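You operate a simulated robot arm through the tools that you are given. There is no shell and no other tool. Be economical: measure what you need, move in short steps, check, and stop when the job is done.

Carry out the task below with a simulated robot arm. There is one attempt and no reset: what you move stays moved.

TASK
Put the sugar shaker and the glass with the blue rings on the tea tray.
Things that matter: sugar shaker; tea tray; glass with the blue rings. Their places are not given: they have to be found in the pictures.

It is judged by the outcome, as a careful person would: the job done as asked, and still so three seconds after it is handed in. It fails if anything else is knocked over, pushed out of place, dropped, spilled or broken.

THE ROBOT
A 7-joint arm with a two-finger parallel gripper, fixed in place. Base frame: the origin is at the foot of the arm, x ahead of it, y to its left, z up; the work surface is at about z = 0. Lengths are in cm, angles in degrees, forces in N, time in s.
With the tool pointing down near the work surface it reaches from about 24 to 62 cm from the base axis. Its first joint turns from -66.0 to 66.0 degrees. Payload 2.6 kg.
Tool frame: the origin (TCP) lies between the finger pads and is the grasp point; the fingertips stand 3 cm ahead of it; z points along the fingers, y is the line along which they close. The gripper opens to 9.4 cm. The fingers are 2.8 cm wide and 1 cm thick; the gripper's body (5 by 9.6 cm) begins 5.5 cm behind the TCP.
Orientation is that of the tool frame in the base frame, as a unit quaternion [w, x, y, z]. With the fingers straight down and closing along the base's y, the tool's x points along the base's -x, its y along +y and its z along -z.

THE INTERFACE
- The arm moves only by the tool arm_command. Its argument "increments" is a list of rows, each an object of numbers (a shift or turn left out is 0, a gripper value left out holds the last): "dx", "dy", "dz": the shift along the tool's x, y, z in m; "rx", "ry", "rz": the turn, a rotation vector about the tool's x, y, z in degrees; "jaw": the finger opening in m, from 0 to 0.094. In form: [{"dx": .., "dy": .., "dz": .., "rx": .., "ry": .., "rz": .., "jaw": ..}, ...]. A call has 1 to 10 rows; each row shifts and turns the commanded pose from where the row before left it, along the tool's axes as they then stand. A row lasts 0.2 s, in which the tool goes at most 5 cm and 8.6 degrees; a call with a longer step from one row to the next is refused whole, and so is a gripper value outside its range. A pose out of reach is approached as far as the arm can. The call stops where the force on the tool passes 40 N (or 10 N more than at its start, if that is more) or the arm is blocked; 0.2 s more then pass. The fingers move at their own pace (about 7.2 cm/s each) and stop on an object; they squeeze with about 32 N. The grip force told is the motor's: it shows also when the fingers shut on nothing. Time passes only in rows, and 0.2 s behind the last, so rows that do not move let the fingers close. It gives the time, the measured TCP pose, the force on the tool (base axes), the opening and the grip force at its end, in the units of the frame above (readings bear some noise), and new pictures: "pictures" is both (left out), scene, wrist or none.
- Cameras (640 x 400 px; columns grow to the right, rows downward): "scene" is fixed at [4.11, 43.12, 57.92]; the picture's right is [-0.75, -0.66, 0.00], its down [-0.28, 0.32, -0.90] and it looks along [0.60, -0.68, -0.43] (base axes); focal length 315 px, centre (320, 200). "wrist" rides on the gripper at [-3.7, 0, -5.8] in the tool frame; the picture's right is [0.00, -1.00, 0.00], its down [0.97, 0.00, -0.24] and it looks along [0.24, 0.00, 0.97] (tool axes); focal length 218 px, centre (320, 200).
- probe_pixels(camera, pixels): for up to 12 pixels [column, row] of the newest picture of that camera ("zoom" is the newest enlarged one), the place [x, y, z] in the base frame of the surface seen there, good to about 0.2 cm. No time passes.
- enlarge(camera, box): a new picture of the part [left, top, right, bottom] of that camera's present view, enlarged. No time passes.
- close_job(): hands the job in; it is judged then, once.

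Work in short steps. Measure before you move; look again where a grasp or a placing could have gone wrong, and mend it. You have 60 turns and 100 pictures in all, the two below and enlarged ones among them. Open the gripper and draw the arm clear of the work before you hand the job in, unless the task says otherwise; then end with one line.

The tools are called by a JSON object that holds its "api" and its "payload". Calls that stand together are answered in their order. arm_command: Moves the arm, as the interface text tells. Its arguments: {"type":"object","properties":{"increments":{"type":"array","items":{"type":"object","properties":{"dx":{"type":"number"},"dy":{"type":"number"},"dz":{"type":"number"},"rx":{"type":"number"},"ry":{"type":"number"},"rz":{"type":"number"},"jaw":{"type":"number"}}}},"pictures":{"type":"string","enum":["both","scene","wrist","none"]}},"required":["increments"]} The other tools are called the same way: probe_pixels (camera, pixels) gives the place of the surface under pixels of a picture; enlarge (camera, box) takes an enlarged picture of a part of a camera's view; close_job () hands the job in.

At the start:

```text
clock: 0.0
ee_pos: [33.79, -13.93, 34.22]
tool_rot: [0.001, 0.001, 1.0, 0.001]
contact_force: [0.4, -0.1, -0.1]
grip_width: 9.41
gripper_force: 0.0
```

scene: 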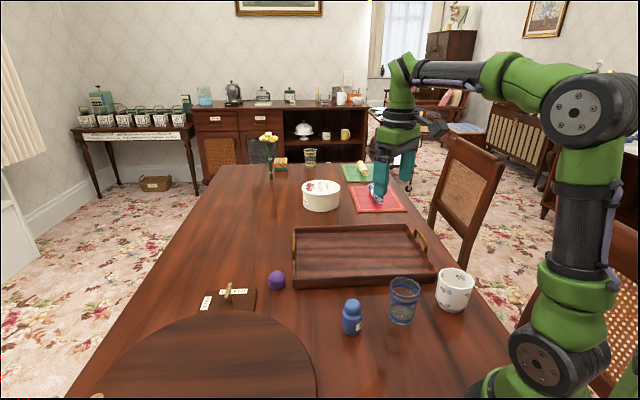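
wrist: 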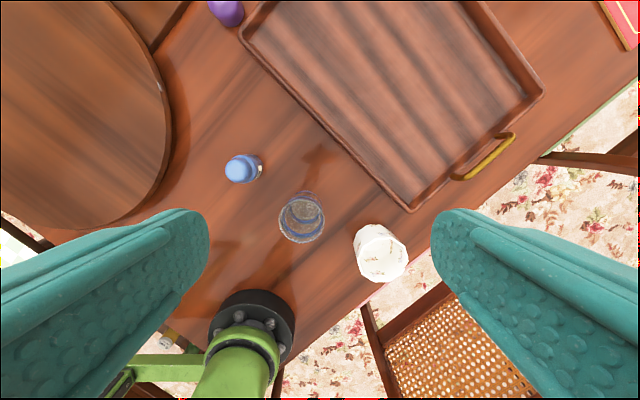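

I'll look closer at the candidates: blue bottle (351,317), glass (404,300), glass far (310,156), items on red/green boards.

{"api": "enlarge", "payload": {"camera": "scene", "box": [320, 250, 480, 350]}}

{"api": "enlarge", "payload": {"camera": "scene", "box": [250, 120, 426, 230]}}

{"api": "probe_pixels", "payload": {"camera": "scene", "pixels": [[351, 304], [351, 320], [350, 334], [404, 283], [403, 322], [391, 290], [419, 290], [455, 275], [295, 284], [436, 279], [295, 228], [405, 226]]}}

{"api": "probe_pixels", "payload": {"camera": "wrist", "pixels": [[237, 169], [258, 168], [302, 212], [302, 238], [280, 215], [324, 215], [410, 209], [242, 28], [380, 250], [357, 240], [400, 100], [330, 90]]}}

```text
4.00 times, centred on (400, 300) of scene
```

zoom: 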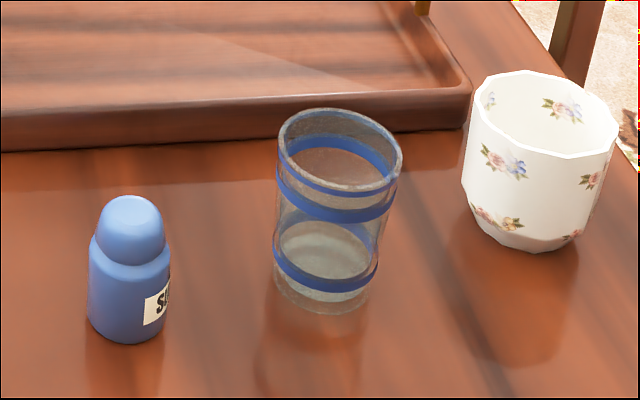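

```text
3.64 times, centred on (338, 175) of scene
```

zoom: 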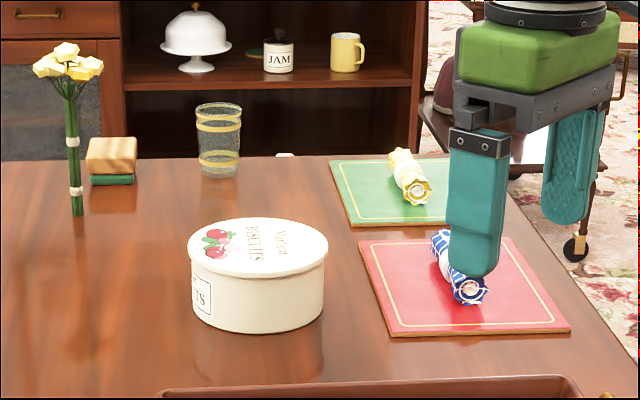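

```text
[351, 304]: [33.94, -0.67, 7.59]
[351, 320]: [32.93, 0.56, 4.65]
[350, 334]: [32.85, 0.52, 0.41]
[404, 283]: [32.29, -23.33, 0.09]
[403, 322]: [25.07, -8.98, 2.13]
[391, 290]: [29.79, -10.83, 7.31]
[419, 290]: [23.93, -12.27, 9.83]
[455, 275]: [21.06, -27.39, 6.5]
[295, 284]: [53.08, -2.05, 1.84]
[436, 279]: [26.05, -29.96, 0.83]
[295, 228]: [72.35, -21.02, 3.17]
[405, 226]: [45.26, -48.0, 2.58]
```

```text
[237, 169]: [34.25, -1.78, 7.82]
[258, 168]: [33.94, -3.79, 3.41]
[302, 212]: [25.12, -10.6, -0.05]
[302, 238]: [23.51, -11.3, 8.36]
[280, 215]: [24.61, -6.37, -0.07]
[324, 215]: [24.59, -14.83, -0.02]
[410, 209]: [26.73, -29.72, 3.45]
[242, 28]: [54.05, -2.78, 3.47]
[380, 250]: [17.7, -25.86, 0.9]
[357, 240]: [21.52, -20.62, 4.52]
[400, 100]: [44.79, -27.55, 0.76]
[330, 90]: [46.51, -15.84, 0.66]
```

The shaker is the blue bottle labelled SU..., and the glass with blue rings is at about (26,-11.5); the far glass has yellow rings. I'll move above the shaker to refine.

{"api": "arm_command", "payload": {"increments": [{"dx": -0.001, "dy": 0.025, "dz": 0.028, "jaw": 0.094}, {"dx": -0.001, "dy": 0.025, "dz": 0.028}, {"dx": -0.001, "dy": 0.025, "dz": 0.028}, {"dx": -0.001, "dy": 0.025, "dz": 0.028}, {"dx": -0.002, "dy": 0.025, "dz": 0.028}, {}], "pictures": "wrist"}}

```text
clock: 1.4
ee_pos: [34.74, -1.24, 20.36]
tool_rot: [0.001, 0.001, 1.0, 0.001]
contact_force: [-0.8, 0.0, 0.1]
grip_width: 9.41
gripper_force: 0.1
```

wrist: 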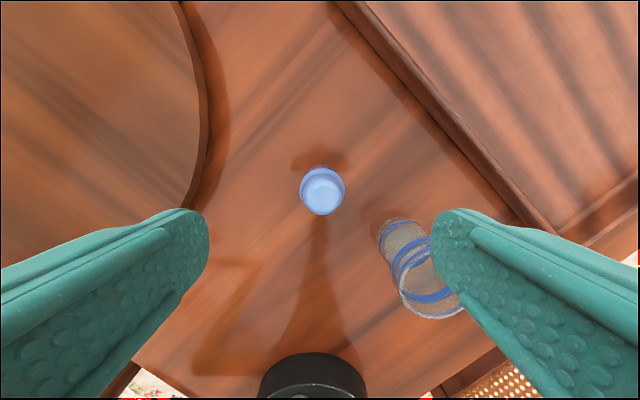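

Shaker at (322,190), glass around (405,240)-(430,295). Probing both.

{"api": "probe_pixels", "payload": {"camera": "wrist", "pixels": [[322, 190], [301, 190], [344, 190], [322, 168], [322, 214], [392, 260], [400, 290], [405, 305], [430, 318], [455, 312], [400, 235], [379, 240]]}}

{"api": "enlarge", "payload": {"camera": "wrist", "box": [280, 140, 480, 340]}}

```text
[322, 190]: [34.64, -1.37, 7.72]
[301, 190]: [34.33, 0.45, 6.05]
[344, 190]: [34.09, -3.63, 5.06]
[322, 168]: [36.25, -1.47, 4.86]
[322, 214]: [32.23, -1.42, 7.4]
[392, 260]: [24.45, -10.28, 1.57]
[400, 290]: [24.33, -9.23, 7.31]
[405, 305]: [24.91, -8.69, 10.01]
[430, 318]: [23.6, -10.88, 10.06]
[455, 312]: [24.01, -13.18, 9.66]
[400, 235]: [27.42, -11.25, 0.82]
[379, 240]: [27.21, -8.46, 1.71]
```

```text
2.00 times, centred on (380, 240) of wrist
```

zoom: 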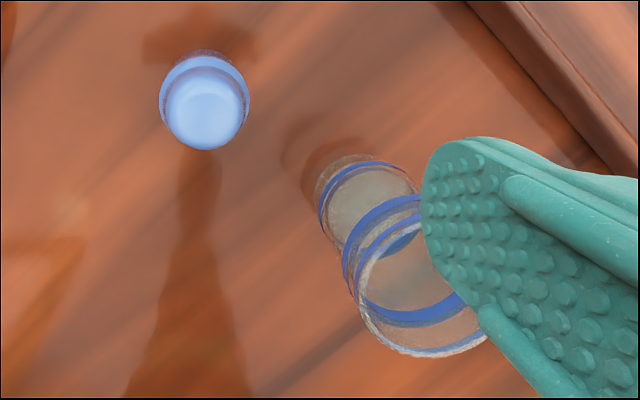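

Shaker axis is about (34.2,-1.5), dome top 7.9. Descending to z=4 and closing.

{"api": "arm_command", "payload": {"increments": [{"dx": 0.005, "dy": -0.002, "dz": 0.03}, {"dz": 0.035}, {"dz": 0.035}, {"dz": 0.035}, {"dz": 0.028}, {}, {"jaw": 0.0}, {"jaw": 0.0}, {"jaw": 0.0}, {"jaw": 0.0}], "pictures": "both"}}

```text
clock: 3.6
ee_pos: [33.97, -1.51, 3.97]
tool_rot: [0.0, 0.001, 1.0, 0.001]
contact_force: [0.2, -0.8, 0.1]
grip_width: 4.52
gripper_force: 32.1
```

scene: 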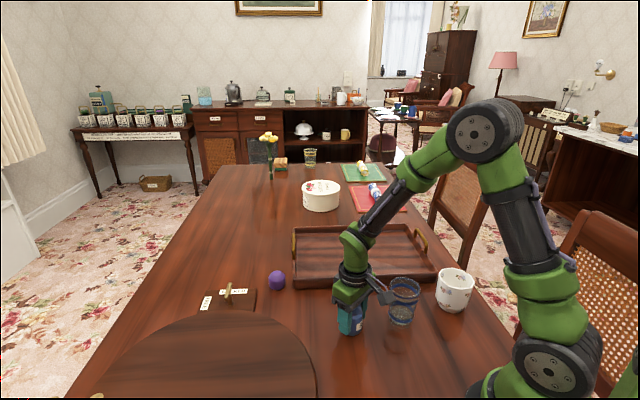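
wrist: 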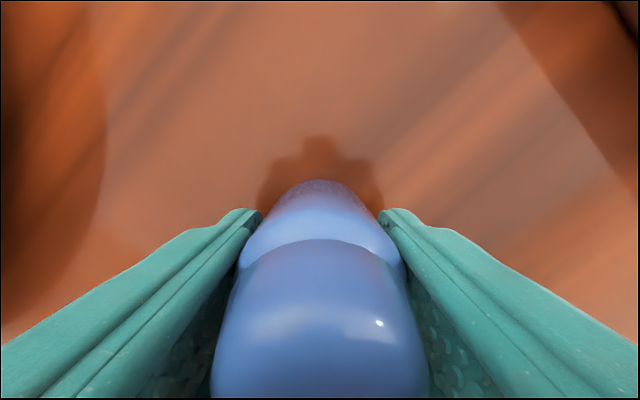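

Gripped at 4.5 cm. Lift, then carry over the tray.

{"api": "arm_command", "payload": {"increments": [{"dz": -0.02}, {"dz": -0.03}, {"dz": -0.03}, {"dz": -0.02}, {"dx": -0.0287, "dy": -0.0255}, {"dx": -0.0287, "dy": -0.0255}, {"dx": -0.0287, "dy": -0.0255}, {"dx": -0.0287, "dy": -0.0255}, {"dx": -0.0287, "dy": -0.0255}, {"dx": -0.0287, "dy": -0.0255}], "pictures": "both"}}

```text
clock: 5.8
ee_pos: [51.25, -16.91, 14.01]
tool_rot: [0.0, 0.0, 1.0, 0.0]
contact_force: [1.1, -0.4, -1.2]
grip_width: 4.42
gripper_force: 32.0
```

scene: 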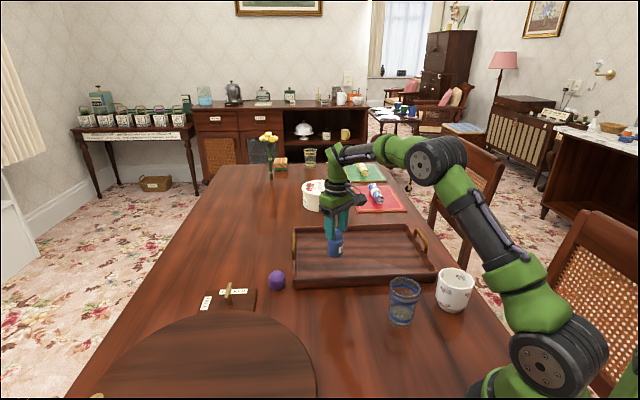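
wrist: 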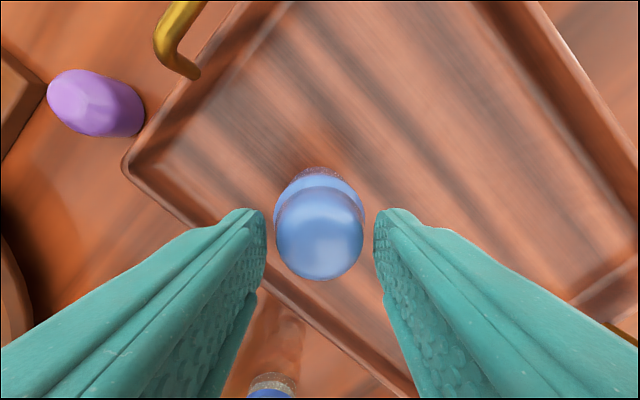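

The shaker looks lower in the fingers than before; let me measure it.

{"api": "enlarge", "payload": {"camera": "scene", "box": [290, 190, 386, 274]}}

{"api": "probe_pixels", "payload": {"camera": "wrist", "pixels": [[320, 245], [320, 180], [256, 130], [340, 130], [380, 330], [215, 225], [280, 190], [320, 270]]}}

{"api": "probe_pixels", "payload": {"camera": "scene", "pixels": [[334, 240], [334, 250], [334, 255], [334, 260], [340, 222]]}}

```text
4.76 times, centred on (338, 232) of scene
```

zoom: 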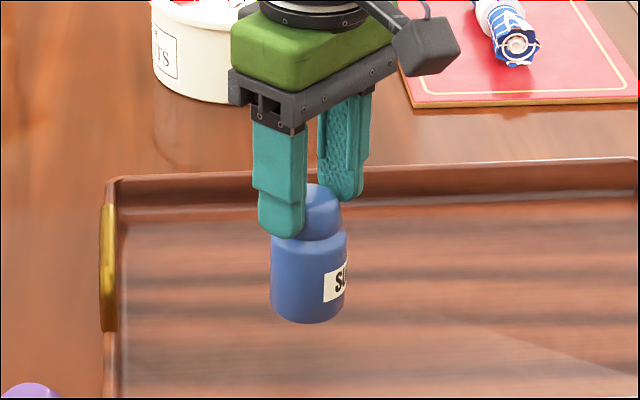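

```text
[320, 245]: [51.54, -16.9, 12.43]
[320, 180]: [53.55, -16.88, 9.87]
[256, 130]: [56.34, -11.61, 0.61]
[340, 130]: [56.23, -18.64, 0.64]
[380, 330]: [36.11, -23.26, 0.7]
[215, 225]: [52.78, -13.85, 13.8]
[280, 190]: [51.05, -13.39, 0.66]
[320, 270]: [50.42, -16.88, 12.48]
```

```text
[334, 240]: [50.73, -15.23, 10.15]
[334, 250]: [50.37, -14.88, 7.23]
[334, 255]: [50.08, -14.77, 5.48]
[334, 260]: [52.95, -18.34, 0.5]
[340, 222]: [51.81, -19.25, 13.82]
```

It slipped: the bottom is near z≈4.6 and it's only held by the dome. I'll lower about 4 cm gently right away.

{"api": "arm_command", "payload": {"increments": [{"dz": 0.008}, {"dz": 0.012}, {"dz": 0.01}, {"dz": 0.006}, {"dz": 0.003}], "pictures": "both"}}

{"api": "probe_pixels", "payload": {"camera": "wrist", "pixels": [[320, 245], [320, 260], [320, 230]]}}

{"api": "enlarge", "payload": {"camera": "scene", "box": [290, 200, 386, 284]}}

```text
clock: 7.0
ee_pos: [51.33, -17.14, 10.01]
tool_rot: [0.0, 0.001, 1.0, 0.001]
contact_force: [0.7, 0.9, -1.1]
grip_width: 4.42
gripper_force: 32.2
```

scene: 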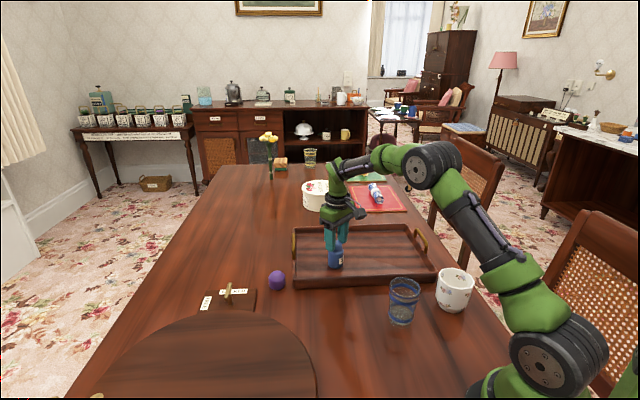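
wrist: 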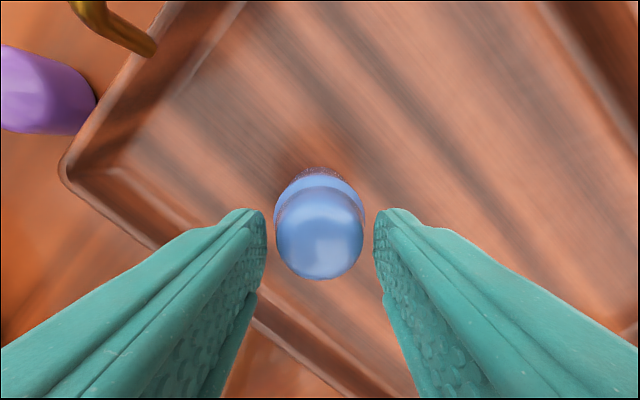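

```text
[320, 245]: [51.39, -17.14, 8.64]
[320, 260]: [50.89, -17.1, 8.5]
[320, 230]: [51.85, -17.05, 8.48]
```

```text
4.76 times, centred on (338, 242) of scene
```

zoom: 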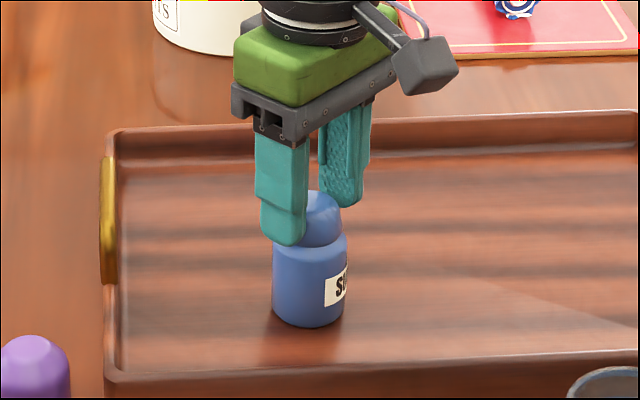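

Dome top 8.55, seated height would be ~8.5: essentially on the tray. Nudge down 1.5 mm, then open and rise.

{"api": "arm_command", "payload": {"increments": [{"dz": 0.0015}, {"jaw": 0.055}, {"jaw": 0.094}, {}, {"dz": -0.03}, {"dz": -0.04}, {"dz": -0.04}], "pictures": "both"}}

```text
clock: 8.6
ee_pos: [51.28, -16.88, 21.3]
tool_rot: [0.0, 0.0, 1.0, 0.0]
contact_force: [0.0, 0.7, 0.1]
grip_width: 9.4
gripper_force: 0.1
```

scene: 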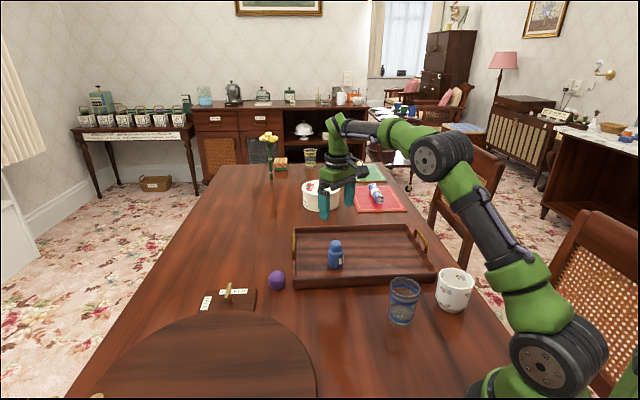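
wrist: 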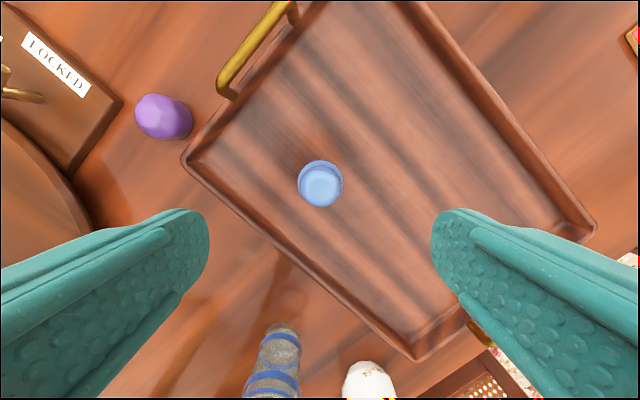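

Shaker stands on the tray. Now move above the glass (~(27,-11.3)).

{"api": "arm_command", "payload": {"increments": [{"dx": 0.03, "dy": 0.007}, {"dx": 0.0355, "dy": 0.0082}, {"dx": 0.0355, "dy": 0.0082}, {"dx": 0.0355, "dy": 0.0082}, {"dx": 0.0355, "dy": 0.0082}, {"dx": 0.0355, "dy": 0.0082}, {"dx": 0.0355, "dy": 0.0082}, {}], "pictures": "wrist"}}

{"api": "enlarge", "payload": {"camera": "wrist", "box": [240, 120, 400, 280]}}

```text
clock: 10.4
ee_pos: [26.79, -11.25, 20.93]
tool_rot: [0.0, 0.001, 1.0, 0.0]
contact_force: [0.8, -0.2, 0.1]
grip_width: 9.41
gripper_force: 0.0
```

wrist: 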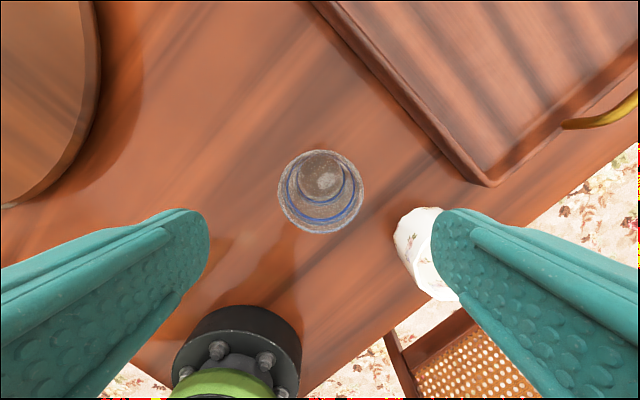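

```text
2.50 times, centred on (320, 200) of wrist
```

zoom: 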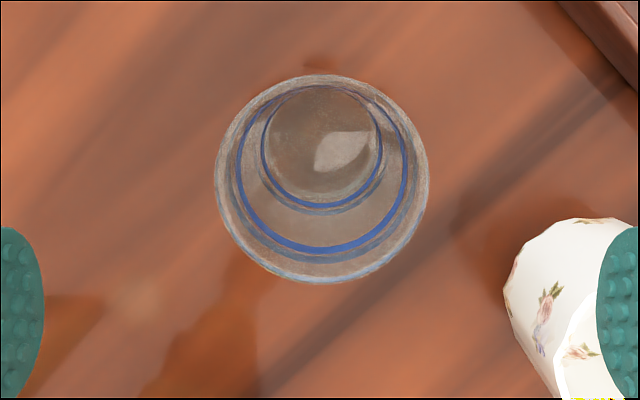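

{"api": "probe_pixels", "payload": {"camera": "wrist", "pixels": [[295, 200], [278, 190], [279, 188], [363, 188], [321, 232], [322, 233], [345, 228], [300, 228], [320, 175], [400, 245], [484, 184], [520, 182]]}}

```text
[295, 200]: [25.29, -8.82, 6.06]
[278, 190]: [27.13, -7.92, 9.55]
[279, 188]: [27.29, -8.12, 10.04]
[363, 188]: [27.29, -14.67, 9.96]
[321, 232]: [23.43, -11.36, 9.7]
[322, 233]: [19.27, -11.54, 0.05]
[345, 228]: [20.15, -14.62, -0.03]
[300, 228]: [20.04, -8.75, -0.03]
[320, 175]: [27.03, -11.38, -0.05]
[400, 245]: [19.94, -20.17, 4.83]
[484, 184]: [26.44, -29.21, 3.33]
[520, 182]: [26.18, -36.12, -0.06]
```

Glass centre (26.9,-11.4), radius ~3.3, rim z 10. Descend to z≈5.5 and close.

{"api": "arm_command", "payload": {"increments": [{"dx": -0.001, "dy": -0.001, "dz": 0.03}, {"dz": 0.035}, {"dz": 0.035}, {"dz": 0.03}, {"dz": 0.024}, {}, {"jaw": 0.0}, {"jaw": 0.0}, {"jaw": 0.0}, {"jaw": 0.0}], "pictures": "both"}}

```text
clock: 12.6
ee_pos: [26.98, -11.44, 5.72]
tool_rot: [-0.001, 0.0, 1.0, 0.002]
contact_force: [-0.2, 0.1, 0.6]
grip_width: 6.69
gripper_force: 31.9
```

scene: 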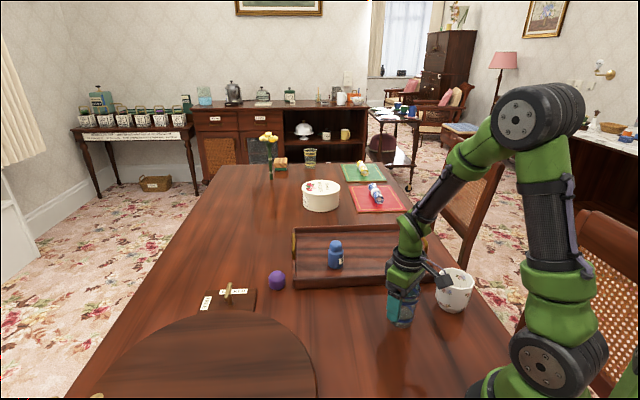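
wrist: 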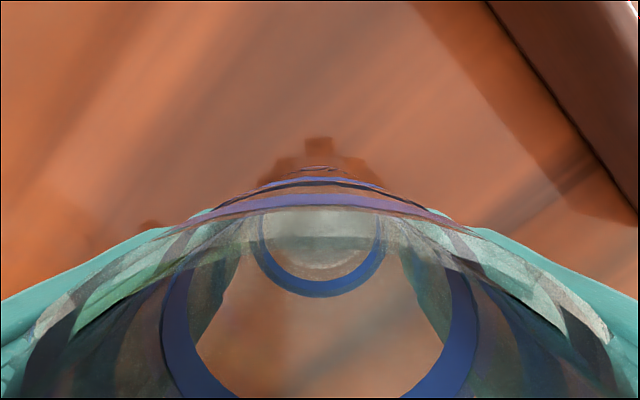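

Held at 6.7 cm. A slow 3 cm lift to test for slipping.

{"api": "arm_command", "payload": {"increments": [{"dz": -0.004}, {"dz": -0.008}, {"dz": -0.01}, {"dz": -0.006}, {"dz": -0.002}, {}], "pictures": "both"}}

{"api": "enlarge", "payload": {"camera": "scene", "box": [350, 240, 470, 345]}}

```text
clock: 14.0
ee_pos: [26.92, -11.51, 8.71]
tool_rot: [0.001, 0.0, 1.0, 0.0]
contact_force: [0.7, -0.1, -2.4]
grip_width: 6.68
gripper_force: 31.9
```

scene: 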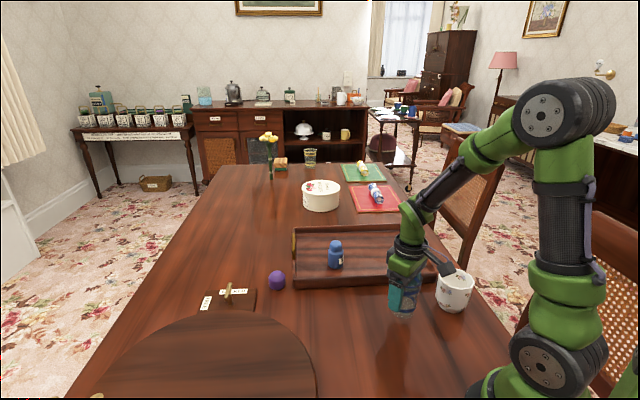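
wrist: 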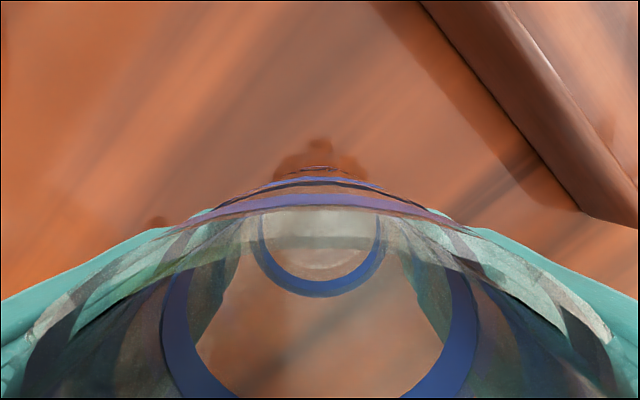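

```text
3.81 times, centred on (410, 292) of scene
```

zoom: 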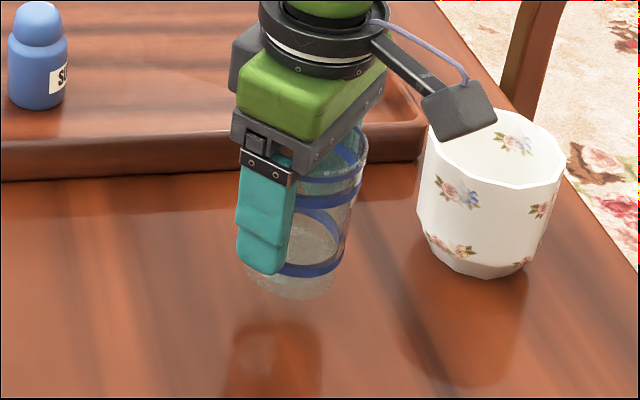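

No slip. Lift 5 cm more and carry smoothly to (42.2,-26.2).

{"api": "arm_command", "payload": {"increments": [{"dz": -0.01}, {"dz": -0.015}, {"dz": -0.015}, {"dz": -0.008}, {"dx": -0.008, "dy": -0.008}, {"dx": -0.018, "dy": -0.018}, {"dx": -0.025, "dy": -0.025}, {"dx": -0.025, "dy": -0.025}, {"dx": -0.025, "dy": -0.025}, {"dx": -0.02, "dy": -0.02}], "pictures": "none"}}

{"api": "arm_command", "payload": {"increments": [{"dx": -0.018, "dy": -0.015}, {"dx": -0.01, "dy": -0.008}, {"dx": -0.004, "dy": -0.003}, {}], "pictures": "both"}}

{"api": "enlarge", "payload": {"camera": "scene", "box": [300, 190, 420, 295]}}

```text
clock: 16.2
ee_pos: [39.03, -23.58, 13.42]
tool_rot: [0.001, 0.0, 1.0, 0.001]
contact_force: [0.1, 0.4, -2.2]
grip_width: 6.67
gripper_force: 31.7
```

```text
clock: 17.2
ee_pos: [42.21, -26.23, 13.56]
tool_rot: [0.001, 0.0, 1.0, 0.001]
contact_force: [0.5, 0.1, -1.6]
grip_width: 6.7
gripper_force: 31.6
```

scene: 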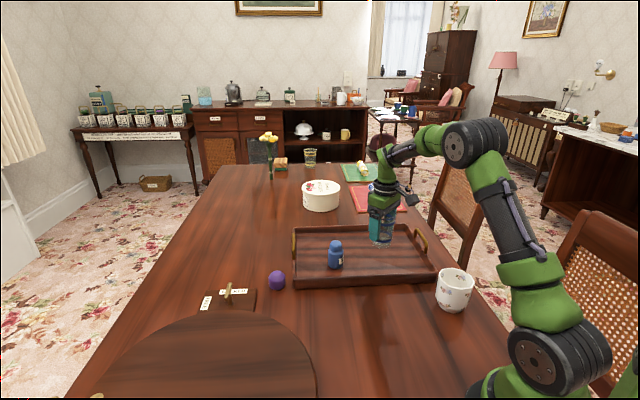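
wrist: 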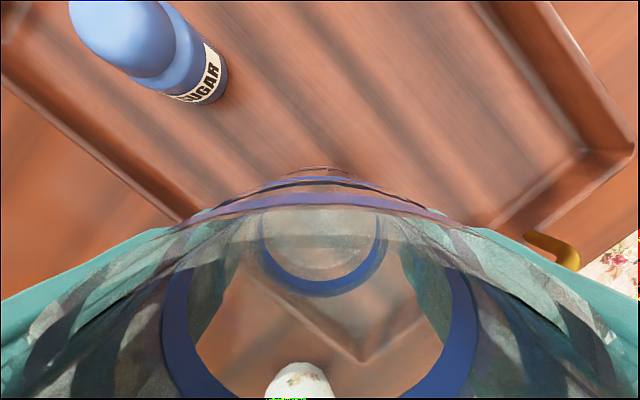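

```text
3.81 times, centred on (360, 242) of scene
```

zoom: 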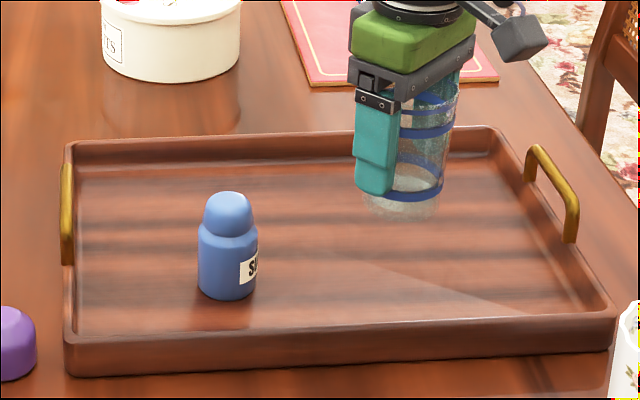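

No slip. Lower 7.2 cm to the tray floor (TCP ≈ 6.4).

{"api": "arm_command", "payload": {"increments": [{"dz": 0.01}, {"dz": 0.018}, {"dz": 0.018}, {"dz": 0.012}, {"dz": 0.006}, {"dz": 0.004}, {"dz": 0.002}, {"dz": 0.002}, {}], "pictures": "scene"}}

{"api": "enlarge", "payload": {"camera": "scene", "box": [300, 190, 420, 295]}}

```text
clock: 19.2
ee_pos: [42.4, -26.19, 6.23]
tool_rot: [0.004, 0.0, 1.0, -0.001]
contact_force: [-0.2, 2.1, 16.6]
grip_width: 6.7
gripper_force: 32.1
```

scene: 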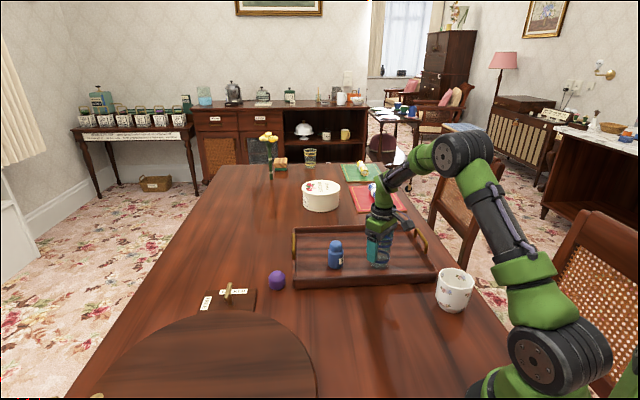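

```text
3.81 times, centred on (360, 242) of scene
```

zoom: 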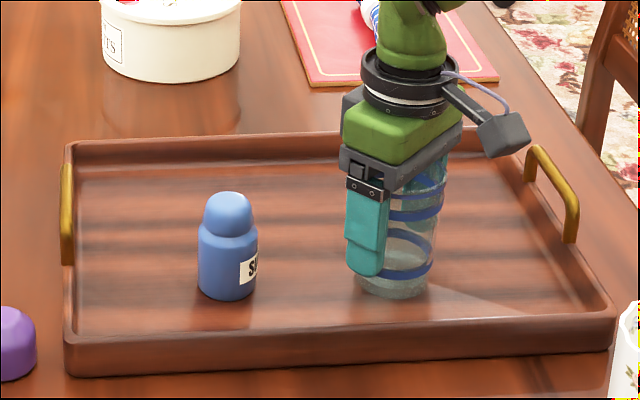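

Touching (16.6 N upward). Relieve 1.5 mm, open, and withdraw upward.

{"api": "arm_command", "payload": {"increments": [{"dz": -0.0015}, {}, {"jaw": 0.094}, {}, {}, {"dz": -0.02}, {"dz": -0.04}, {"dz": -0.045}, {"dz": -0.045}, {}], "pictures": "both"}}

{"api": "enlarge", "payload": {"camera": "scene", "box": [260, 190, 480, 320]}}

```text
clock: 21.4
ee_pos: [42.03, -26.09, 20.9]
tool_rot: [0.0, 0.001, 1.0, 0.001]
contact_force: [0.2, 0.0, -0.4]
grip_width: 9.42
gripper_force: 0.2
```

scene: 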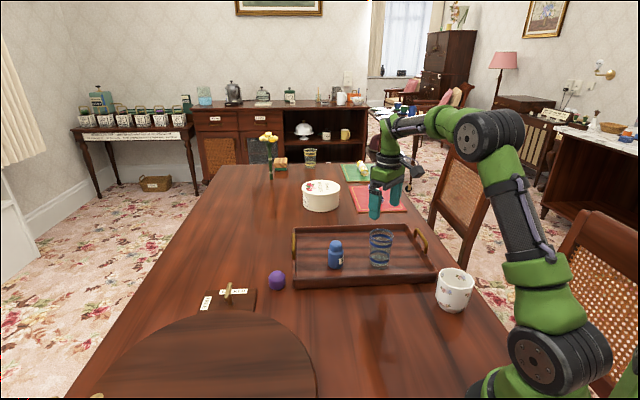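
wrist: 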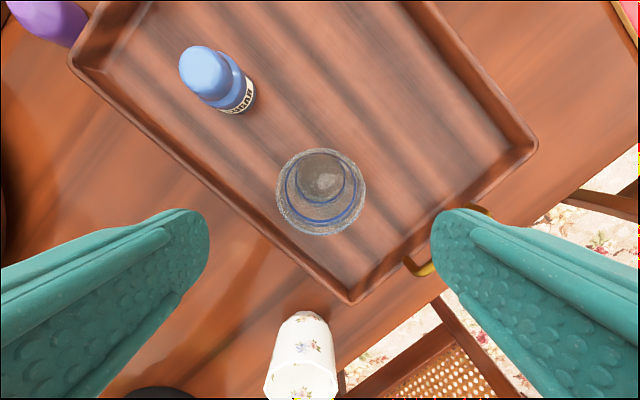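

```text
2.91 times, centred on (370, 255) of scene
```

zoom: 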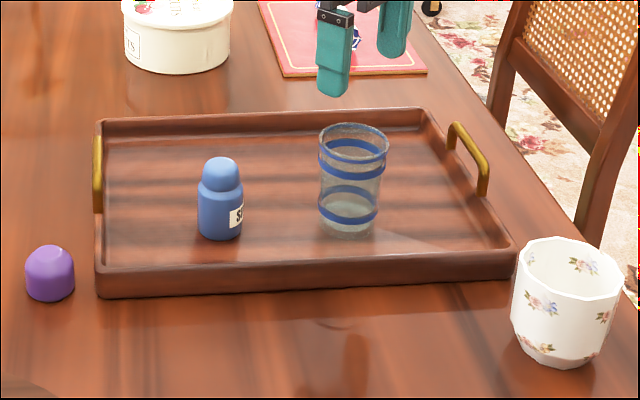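

Both stand upright on the tray and everything else is in place. I'll raise the arm a bit further, then hand in.

{"api": "arm_command", "payload": {"increments": [{"dz": -0.03}, {"dz": -0.04}, {"dz": -0.04}, {}], "pictures": "scene"}}

{"api": "close_job", "payload": {}}

```text
clock: 22.4
ee_pos: [42.62, -25.97, 32.2]
tool_rot: [0.001, 0.001, 1.0, 0.0]
contact_force: [0.2, 0.3, 0.6]
grip_width: 9.39
gripper_force: 0.0
```

scene: 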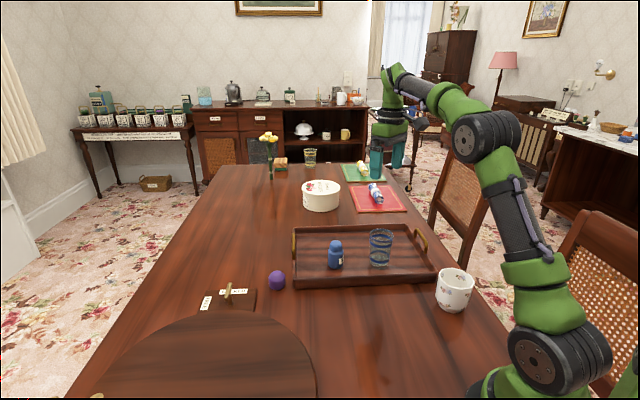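

```text
The job is handed in.
```

The sugar shaker and the blue-ringed glass both stand upright on the tea tray, nothing else looks moved, and the job is handed in; the shaker slipped a few centimetres in the grip on the way but was set down without being dropped.
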